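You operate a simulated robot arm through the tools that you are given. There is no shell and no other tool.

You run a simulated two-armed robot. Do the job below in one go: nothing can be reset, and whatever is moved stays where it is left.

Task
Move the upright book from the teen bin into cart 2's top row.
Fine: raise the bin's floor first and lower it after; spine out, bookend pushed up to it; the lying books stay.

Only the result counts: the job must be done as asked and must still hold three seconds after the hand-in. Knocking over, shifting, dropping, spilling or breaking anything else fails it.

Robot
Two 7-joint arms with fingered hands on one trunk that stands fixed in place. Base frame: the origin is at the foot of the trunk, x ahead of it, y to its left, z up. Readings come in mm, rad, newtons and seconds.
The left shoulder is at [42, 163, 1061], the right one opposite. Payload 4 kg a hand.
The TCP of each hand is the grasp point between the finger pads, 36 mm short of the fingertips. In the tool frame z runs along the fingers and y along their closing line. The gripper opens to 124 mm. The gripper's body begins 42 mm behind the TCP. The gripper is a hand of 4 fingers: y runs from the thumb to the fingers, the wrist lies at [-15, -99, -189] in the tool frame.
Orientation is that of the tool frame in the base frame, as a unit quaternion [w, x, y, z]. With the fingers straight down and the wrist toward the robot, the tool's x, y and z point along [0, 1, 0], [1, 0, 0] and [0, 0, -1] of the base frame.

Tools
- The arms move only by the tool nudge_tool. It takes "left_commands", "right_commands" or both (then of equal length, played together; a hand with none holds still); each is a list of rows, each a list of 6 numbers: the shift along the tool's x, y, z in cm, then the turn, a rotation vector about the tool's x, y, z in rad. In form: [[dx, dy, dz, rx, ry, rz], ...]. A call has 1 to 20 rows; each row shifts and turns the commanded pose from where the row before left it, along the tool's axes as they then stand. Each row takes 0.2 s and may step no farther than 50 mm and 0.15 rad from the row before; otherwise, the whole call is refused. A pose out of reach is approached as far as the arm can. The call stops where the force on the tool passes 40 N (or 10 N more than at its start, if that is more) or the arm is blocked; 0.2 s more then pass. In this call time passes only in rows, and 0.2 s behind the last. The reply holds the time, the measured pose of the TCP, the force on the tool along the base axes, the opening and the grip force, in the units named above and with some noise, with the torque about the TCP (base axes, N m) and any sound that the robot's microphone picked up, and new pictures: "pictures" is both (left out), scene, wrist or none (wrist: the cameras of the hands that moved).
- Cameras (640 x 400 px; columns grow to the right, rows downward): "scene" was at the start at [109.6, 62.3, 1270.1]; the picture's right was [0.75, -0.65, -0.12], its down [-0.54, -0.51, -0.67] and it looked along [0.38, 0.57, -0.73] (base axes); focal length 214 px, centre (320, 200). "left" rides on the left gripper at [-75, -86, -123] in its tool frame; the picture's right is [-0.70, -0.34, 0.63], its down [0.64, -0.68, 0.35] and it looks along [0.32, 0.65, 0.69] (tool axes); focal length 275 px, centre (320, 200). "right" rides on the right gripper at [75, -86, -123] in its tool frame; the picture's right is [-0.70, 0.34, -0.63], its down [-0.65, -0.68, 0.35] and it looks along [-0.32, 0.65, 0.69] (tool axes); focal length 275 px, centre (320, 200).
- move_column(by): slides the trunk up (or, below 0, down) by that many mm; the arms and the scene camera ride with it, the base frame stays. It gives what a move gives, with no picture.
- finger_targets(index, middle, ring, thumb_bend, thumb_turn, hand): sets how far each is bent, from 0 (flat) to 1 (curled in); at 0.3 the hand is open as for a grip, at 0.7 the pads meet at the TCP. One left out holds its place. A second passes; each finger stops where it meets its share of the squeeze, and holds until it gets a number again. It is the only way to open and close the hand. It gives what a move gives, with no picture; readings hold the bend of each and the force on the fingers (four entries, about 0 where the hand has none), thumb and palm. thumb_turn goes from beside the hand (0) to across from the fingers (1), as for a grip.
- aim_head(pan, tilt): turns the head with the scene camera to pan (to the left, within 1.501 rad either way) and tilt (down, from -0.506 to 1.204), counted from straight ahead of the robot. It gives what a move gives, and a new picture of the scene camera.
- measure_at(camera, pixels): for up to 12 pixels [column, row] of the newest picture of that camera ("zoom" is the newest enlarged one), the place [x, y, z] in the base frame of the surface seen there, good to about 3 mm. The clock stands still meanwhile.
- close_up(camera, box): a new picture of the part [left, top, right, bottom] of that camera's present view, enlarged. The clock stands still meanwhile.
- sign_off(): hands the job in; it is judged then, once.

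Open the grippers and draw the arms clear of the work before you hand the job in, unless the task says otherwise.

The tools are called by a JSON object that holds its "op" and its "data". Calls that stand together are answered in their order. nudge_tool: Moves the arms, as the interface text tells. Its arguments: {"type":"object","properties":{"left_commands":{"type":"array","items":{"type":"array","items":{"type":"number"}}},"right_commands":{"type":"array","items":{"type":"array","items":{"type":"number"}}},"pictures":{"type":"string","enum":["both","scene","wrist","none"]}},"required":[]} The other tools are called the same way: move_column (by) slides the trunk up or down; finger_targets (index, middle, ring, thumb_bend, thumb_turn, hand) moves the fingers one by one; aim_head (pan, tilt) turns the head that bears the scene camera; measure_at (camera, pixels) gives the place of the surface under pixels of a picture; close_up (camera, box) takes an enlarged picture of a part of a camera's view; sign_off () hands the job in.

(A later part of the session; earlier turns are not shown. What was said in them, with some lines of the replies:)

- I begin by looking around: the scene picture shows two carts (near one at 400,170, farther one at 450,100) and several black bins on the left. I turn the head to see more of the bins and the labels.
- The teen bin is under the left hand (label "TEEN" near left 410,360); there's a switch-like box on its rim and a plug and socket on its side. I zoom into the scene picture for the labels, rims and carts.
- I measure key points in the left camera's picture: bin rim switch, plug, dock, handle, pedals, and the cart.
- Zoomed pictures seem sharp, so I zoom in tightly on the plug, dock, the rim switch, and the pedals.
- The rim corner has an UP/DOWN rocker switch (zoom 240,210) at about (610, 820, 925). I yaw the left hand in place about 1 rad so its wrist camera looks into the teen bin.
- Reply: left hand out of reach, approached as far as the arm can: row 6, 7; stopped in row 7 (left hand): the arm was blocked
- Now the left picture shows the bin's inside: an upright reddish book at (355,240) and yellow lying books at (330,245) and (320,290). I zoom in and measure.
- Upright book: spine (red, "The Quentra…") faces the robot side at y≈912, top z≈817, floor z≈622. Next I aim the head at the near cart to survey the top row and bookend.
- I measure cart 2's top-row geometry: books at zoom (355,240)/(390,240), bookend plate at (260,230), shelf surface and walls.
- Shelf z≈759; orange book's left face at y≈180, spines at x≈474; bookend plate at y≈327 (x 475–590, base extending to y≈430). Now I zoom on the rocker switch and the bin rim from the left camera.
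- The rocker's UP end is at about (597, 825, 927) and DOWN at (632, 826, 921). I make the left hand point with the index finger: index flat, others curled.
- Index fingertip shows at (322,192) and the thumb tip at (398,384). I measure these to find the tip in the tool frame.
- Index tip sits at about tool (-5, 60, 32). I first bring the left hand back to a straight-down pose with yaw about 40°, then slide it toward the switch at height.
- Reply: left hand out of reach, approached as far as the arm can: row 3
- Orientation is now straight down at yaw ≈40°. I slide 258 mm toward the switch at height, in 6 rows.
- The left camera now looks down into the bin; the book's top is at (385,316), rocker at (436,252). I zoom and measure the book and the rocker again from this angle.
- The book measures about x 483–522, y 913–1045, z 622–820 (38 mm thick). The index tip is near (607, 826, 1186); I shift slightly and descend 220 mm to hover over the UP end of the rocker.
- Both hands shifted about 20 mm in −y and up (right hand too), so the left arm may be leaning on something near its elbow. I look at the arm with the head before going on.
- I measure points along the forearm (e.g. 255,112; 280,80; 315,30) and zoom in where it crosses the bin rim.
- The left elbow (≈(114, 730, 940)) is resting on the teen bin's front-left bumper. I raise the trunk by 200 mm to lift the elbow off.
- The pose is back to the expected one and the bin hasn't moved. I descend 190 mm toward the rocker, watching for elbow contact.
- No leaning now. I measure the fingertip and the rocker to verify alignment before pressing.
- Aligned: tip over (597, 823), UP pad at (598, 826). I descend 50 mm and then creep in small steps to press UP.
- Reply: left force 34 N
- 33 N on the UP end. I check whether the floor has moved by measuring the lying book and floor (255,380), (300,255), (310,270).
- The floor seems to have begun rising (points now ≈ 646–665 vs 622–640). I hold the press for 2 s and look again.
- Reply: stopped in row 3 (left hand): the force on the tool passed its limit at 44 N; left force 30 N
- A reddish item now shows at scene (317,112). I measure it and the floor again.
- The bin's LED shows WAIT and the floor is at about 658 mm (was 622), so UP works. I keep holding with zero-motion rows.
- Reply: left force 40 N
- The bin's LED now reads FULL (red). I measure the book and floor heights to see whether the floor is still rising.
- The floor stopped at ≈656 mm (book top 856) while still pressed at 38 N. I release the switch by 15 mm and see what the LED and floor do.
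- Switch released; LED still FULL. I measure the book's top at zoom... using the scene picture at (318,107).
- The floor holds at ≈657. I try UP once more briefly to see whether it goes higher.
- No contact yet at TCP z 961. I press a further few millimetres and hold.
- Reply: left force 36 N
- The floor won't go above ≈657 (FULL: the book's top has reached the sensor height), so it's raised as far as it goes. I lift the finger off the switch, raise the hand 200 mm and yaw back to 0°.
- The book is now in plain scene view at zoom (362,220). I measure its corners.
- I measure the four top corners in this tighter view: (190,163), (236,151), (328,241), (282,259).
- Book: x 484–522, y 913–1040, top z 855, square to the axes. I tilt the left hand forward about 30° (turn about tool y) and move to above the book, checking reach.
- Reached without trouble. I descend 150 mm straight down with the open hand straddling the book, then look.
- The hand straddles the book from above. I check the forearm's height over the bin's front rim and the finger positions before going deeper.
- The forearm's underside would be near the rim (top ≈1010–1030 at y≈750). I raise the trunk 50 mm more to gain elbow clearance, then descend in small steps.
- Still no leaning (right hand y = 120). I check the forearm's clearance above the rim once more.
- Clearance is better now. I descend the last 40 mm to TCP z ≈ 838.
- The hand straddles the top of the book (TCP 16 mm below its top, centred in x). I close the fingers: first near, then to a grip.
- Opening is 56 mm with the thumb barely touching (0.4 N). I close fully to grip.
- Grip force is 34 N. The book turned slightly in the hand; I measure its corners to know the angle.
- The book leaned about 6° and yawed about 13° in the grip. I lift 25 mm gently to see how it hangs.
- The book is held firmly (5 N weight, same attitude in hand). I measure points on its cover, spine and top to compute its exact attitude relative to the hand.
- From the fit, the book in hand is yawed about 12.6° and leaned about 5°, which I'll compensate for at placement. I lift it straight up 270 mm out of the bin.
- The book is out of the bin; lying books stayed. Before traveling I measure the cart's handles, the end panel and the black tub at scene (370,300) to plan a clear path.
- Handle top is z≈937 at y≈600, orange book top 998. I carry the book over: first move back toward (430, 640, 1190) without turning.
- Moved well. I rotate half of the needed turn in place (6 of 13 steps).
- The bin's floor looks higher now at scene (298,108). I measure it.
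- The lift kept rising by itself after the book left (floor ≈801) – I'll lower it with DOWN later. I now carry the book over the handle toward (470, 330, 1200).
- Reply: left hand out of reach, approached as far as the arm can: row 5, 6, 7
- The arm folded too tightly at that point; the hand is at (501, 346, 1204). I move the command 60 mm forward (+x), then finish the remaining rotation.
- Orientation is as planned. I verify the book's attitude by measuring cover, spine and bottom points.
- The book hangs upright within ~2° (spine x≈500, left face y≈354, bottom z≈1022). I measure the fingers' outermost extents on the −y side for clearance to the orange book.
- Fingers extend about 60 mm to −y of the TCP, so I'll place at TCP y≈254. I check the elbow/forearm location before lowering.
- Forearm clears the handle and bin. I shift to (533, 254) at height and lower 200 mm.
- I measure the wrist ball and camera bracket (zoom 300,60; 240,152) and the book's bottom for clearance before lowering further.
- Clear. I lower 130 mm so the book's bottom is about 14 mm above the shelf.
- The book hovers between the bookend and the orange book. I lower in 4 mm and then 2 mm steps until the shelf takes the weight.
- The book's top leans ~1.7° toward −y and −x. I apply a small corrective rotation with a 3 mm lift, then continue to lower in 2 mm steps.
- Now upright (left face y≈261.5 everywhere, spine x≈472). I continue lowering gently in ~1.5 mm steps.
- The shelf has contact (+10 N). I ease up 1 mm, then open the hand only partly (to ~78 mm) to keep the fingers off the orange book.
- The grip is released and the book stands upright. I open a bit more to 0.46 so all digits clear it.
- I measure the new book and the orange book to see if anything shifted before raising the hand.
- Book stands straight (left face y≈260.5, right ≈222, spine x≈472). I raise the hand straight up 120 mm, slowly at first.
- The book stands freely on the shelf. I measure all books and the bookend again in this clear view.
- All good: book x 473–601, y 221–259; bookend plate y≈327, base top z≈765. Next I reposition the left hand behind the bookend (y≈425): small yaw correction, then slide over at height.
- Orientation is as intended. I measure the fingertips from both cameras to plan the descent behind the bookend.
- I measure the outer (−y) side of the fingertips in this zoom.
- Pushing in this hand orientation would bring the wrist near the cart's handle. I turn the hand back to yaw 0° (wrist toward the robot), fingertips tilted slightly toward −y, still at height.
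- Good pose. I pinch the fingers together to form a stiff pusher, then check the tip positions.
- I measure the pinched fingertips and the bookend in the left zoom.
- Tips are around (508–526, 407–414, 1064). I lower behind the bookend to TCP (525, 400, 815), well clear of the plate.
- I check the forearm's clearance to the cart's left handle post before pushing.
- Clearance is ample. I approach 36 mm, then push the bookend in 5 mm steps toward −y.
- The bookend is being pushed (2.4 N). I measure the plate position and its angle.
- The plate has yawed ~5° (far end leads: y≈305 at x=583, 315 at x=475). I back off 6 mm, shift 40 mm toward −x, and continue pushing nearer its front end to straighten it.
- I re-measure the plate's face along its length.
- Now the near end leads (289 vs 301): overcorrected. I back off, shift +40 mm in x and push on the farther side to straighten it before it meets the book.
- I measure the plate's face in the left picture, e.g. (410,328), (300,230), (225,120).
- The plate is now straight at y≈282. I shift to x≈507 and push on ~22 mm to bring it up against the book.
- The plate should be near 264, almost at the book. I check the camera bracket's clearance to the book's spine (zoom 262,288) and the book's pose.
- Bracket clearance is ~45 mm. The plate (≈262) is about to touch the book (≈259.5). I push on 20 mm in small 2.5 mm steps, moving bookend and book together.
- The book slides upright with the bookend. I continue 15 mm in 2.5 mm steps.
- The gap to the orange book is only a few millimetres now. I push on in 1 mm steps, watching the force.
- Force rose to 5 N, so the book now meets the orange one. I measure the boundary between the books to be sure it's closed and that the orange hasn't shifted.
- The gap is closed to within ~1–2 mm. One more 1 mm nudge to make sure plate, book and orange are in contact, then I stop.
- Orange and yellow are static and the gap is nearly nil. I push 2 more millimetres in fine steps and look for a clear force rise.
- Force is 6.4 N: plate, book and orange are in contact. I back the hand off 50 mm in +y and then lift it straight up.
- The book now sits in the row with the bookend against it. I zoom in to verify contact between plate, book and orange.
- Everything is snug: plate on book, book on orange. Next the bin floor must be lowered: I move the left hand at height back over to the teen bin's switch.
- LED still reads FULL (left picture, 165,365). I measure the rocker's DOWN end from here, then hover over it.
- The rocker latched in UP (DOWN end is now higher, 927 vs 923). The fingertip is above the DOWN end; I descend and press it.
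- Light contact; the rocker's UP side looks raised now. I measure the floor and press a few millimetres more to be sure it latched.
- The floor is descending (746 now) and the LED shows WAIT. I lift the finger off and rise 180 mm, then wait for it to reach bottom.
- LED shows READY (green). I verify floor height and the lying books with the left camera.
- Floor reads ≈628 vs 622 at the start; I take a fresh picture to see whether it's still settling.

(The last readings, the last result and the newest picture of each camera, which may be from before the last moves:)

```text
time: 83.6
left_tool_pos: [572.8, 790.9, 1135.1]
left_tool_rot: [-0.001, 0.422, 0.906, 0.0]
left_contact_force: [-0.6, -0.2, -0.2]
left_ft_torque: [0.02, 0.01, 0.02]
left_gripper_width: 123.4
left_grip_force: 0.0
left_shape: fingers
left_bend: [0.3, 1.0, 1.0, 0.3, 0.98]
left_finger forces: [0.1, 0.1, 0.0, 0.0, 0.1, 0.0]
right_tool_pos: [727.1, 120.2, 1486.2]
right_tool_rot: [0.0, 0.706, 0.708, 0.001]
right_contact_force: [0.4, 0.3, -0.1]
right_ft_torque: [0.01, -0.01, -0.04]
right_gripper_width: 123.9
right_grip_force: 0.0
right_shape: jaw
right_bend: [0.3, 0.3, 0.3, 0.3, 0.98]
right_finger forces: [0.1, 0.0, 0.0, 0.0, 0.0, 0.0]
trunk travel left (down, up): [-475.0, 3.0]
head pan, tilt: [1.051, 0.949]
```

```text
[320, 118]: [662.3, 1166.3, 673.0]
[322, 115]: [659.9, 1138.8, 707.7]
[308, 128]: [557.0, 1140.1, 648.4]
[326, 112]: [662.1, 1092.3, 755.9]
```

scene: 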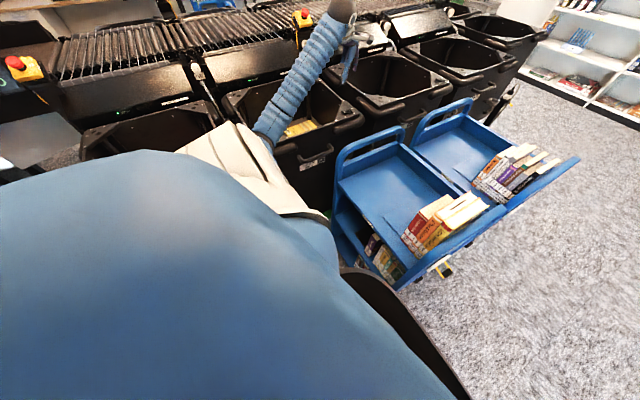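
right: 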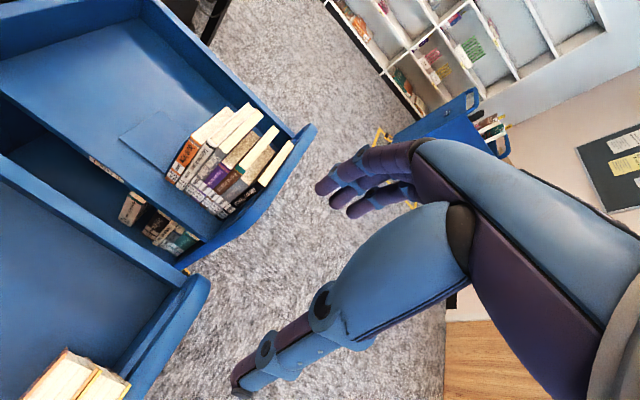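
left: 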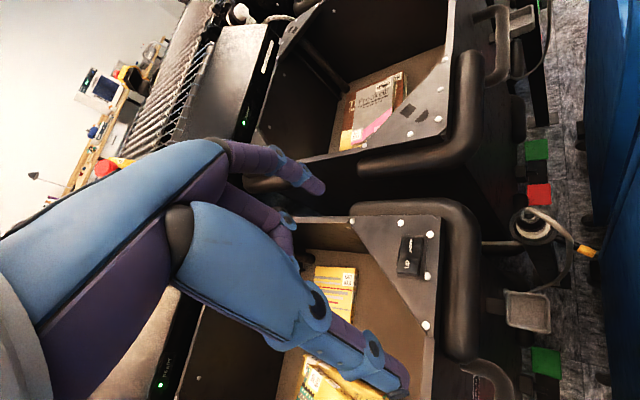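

The floor rests at ≈628 with READY shown and the rocker back in its original DOWN position; lying books are in place. I open the left hand and draw it back up to its starting area.

{"op": "finger_targets", "data": {"hand": "left", "index": 0.3, "middle": 0.3, "ring": 0.3, "thumb_bend": 0.3}}

{"op": "nudge_tool", "data": {"left_commands": [[0, 0, -3.0, 0, 0, 0.14], [0, 0, -3.0, 0, 0, 0.14], [0, 0, 0, 0, 0, 0.14], [0, 0, 0, 0, 0, 0.14], [0, 0, 0, 0, 0, 0.14], [-1.95, -1.94, -2.5, 0, 0, 0], [-1.95, -1.94, -2.5, 0, 0, 0], [-1.95, -1.94, -2.5, 0, 0, 0], [-1.95, -1.94, -2.5, 0, 0, 0], [-1.95, -1.94, -2.5, 0, 0, 0], [-1.95, -1.94, -2.5, 0, 0, 0], [-1.95, -1.94, -2.5, 0, 0, 0], [-1.95, -1.94, -2.5, 0, 0, 0]], "pictures": "both"}}

{"op": "close_up", "data": {"camera": "scene", "box": [360, 130, 500, 270]}}

{"op": "close_up", "data": {"camera": "scene", "box": [200, 40, 380, 190]}}

```text
time: 84.6
left_tool_pos: [572.6, 791.3, 1136.1]
left_tool_rot: [-0.001, 0.422, 0.907, 0.0]
left_contact_force: [-0.1, 0.4, 0.0]
left_ft_torque: [0.01, 0.0, 0.0]
left_gripper_width: 123.4
left_grip_force: 0.1
left_shape: fingers
left_bend: [0.3, 0.3, 0.3, 0.3, 0.98]
left_finger forces: [0.0, 0.0, 0.0, 0.0, 0.0, 0.1]
right_tool_pos: [727.9, 121.3, 1486.5]
right_tool_rot: [0.0, 0.707, 0.707, 0.0]
right_contact_force: [0.4, -0.3, 0.7]
right_ft_torque: [-0.02, 0.0, -0.01]
right_gripper_width: 123.6
right_grip_force: 0.1
right_shape: jaw
right_bend: [0.3, 0.3, 0.3, 0.3, 0.98]
right_finger forces: [0.1, 0.0, 0.0, 0.0, 0.0, 0.0]
trunk travel left (down, up): [-475.0, 3.0]
head pan, tilt: [1.051, 0.949]
```

```text
time: 87.4
left_tool_pos: [414.4, 634.1, 1396.5]
left_tool_rot: [-0.001, 0.707, 0.707, -0.001]
left_contact_force: [-0.1, 0.2, -0.3]
left_ft_torque: [0.01, 0.0, 0.01]
left_gripper_width: 123.4
left_grip_force: 0.0
left_shape: fingers
left_bend: [0.3, 0.3, 0.3, 0.3, 0.98]
left_finger forces: [0.0, 0.0, 0.0, 0.1, 0.1, 0.0]
right_tool_pos: [725.2, 119.2, 1486.3]
right_tool_rot: [0.0, 0.706, 0.708, 0.0]
right_contact_force: [0.5, 0.4, 0.0]
right_ft_torque: [0.05, 0.01, 0.02]
right_gripper_width: 123.8
right_grip_force: 0.1
right_shape: jaw
right_bend: [0.3, 0.3, 0.3, 0.3, 0.98]
right_finger forces: [0.0, 0.0, 0.0, 0.1, 0.0, 0.0]
trunk travel left (down, up): [-475.0, 3.0]
head pan, tilt: [1.051, 0.949]
```

scene: 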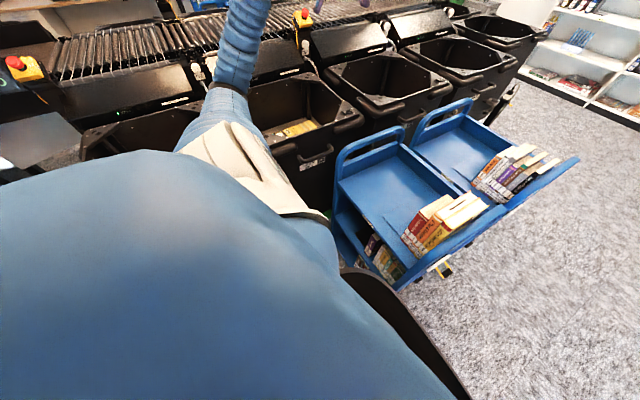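
left: 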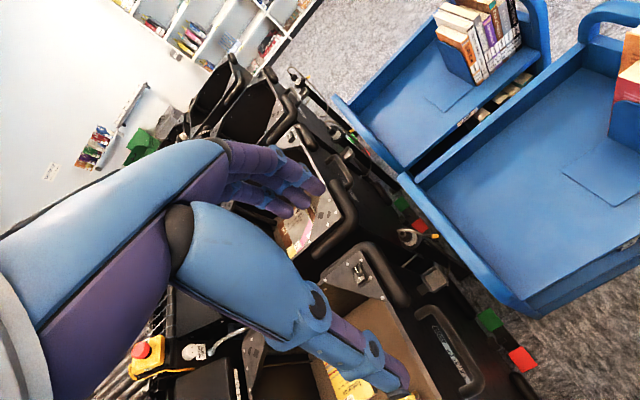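

```text
2.86 times, centred on (430, 200) of scene
```

zoom: 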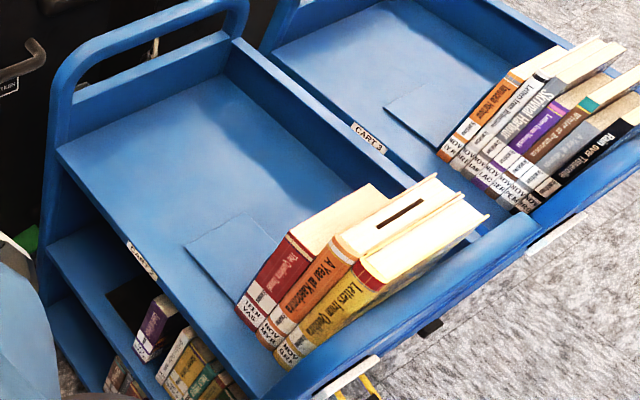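

```text
2.67 times, centred on (290, 115) of scene
```

zoom: 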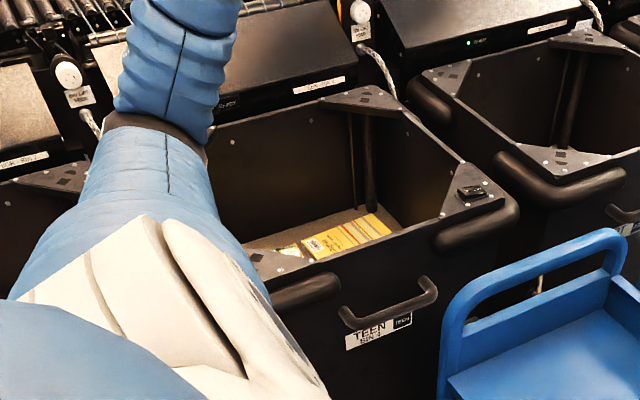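

Everything looks in order. One last measurement of the floor height and of the row before signing off.

{"op": "measure_at", "data": {"camera": "zoom", "pixels": [[265, 240], [372, 208], [335, 215], [345, 235], [290, 252], [395, 222], [360, 230]]}}

{"op": "measure_at", "data": {"camera": "left", "pixels": [[395, 320], [375, 300], [410, 345], [345, 385], [600, 170], [625, 130]]}}

{"op": "close_up", "data": {"camera": "right", "box": [0, 200, 300, 400]}}

```text
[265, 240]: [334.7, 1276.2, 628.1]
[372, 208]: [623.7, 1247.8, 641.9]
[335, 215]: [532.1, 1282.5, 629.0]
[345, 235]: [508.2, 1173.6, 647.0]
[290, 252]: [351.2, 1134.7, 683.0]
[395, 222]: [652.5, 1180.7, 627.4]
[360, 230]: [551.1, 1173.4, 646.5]
```

```text
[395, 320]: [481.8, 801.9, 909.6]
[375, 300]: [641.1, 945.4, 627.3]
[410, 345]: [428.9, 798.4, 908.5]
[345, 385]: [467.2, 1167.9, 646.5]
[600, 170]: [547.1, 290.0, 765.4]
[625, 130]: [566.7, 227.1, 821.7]
```

```text
2.00 times, centred on (150, 300) of right
```

zoom: 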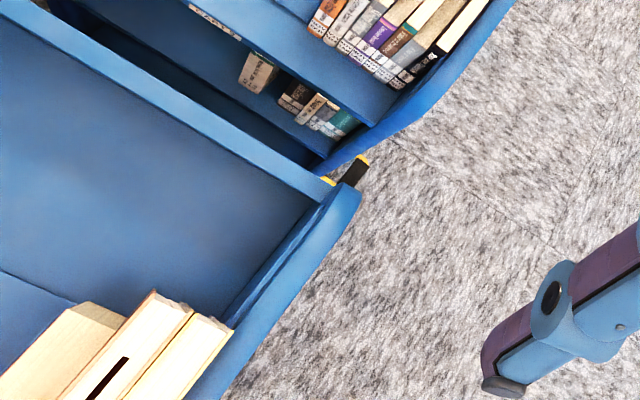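

The book stands spine out in cart 2's top row, between the orange book and the bookend. The bin floor is lowered with READY showing, the lying books are in the bin, and both hands are open and clear, so I hand in the job.

{"op": "sign_off", "data": {}}

```text
The job is handed in.
```

I moved the upright book, "The Quelhira Tunnel", from the teen bin into cart 2's top row and handed the job in. I haven't seen the judging result.

- **Book:** It stands upright with its spine facing out, in line with the other spines. It sits against the orange book, which did not move.
- **Bookend:** I pushed it along the shelf until its plate was against the book.
- **Bin floor:** Pressing UP raised the floor only about 36 mm at first, and the bin showed FULL. After the book came out, it rose further on its own. I then lowered it with DOWN, and the bin shows READY again. It now sits at about 628 mm, about 6 mm above the 622 mm I measured at the start, and it stayed there when I checked again.
- **Lying books:** They are still lying in the teen bin.

Early on, the left elbow leaned briefly on the teen bin's bumper. I raised the trunk to clear it, and the bin's position measured the same afterwards.

Both hands are open and clear of the work. The trunk is still raised about 250 mm from where it started.
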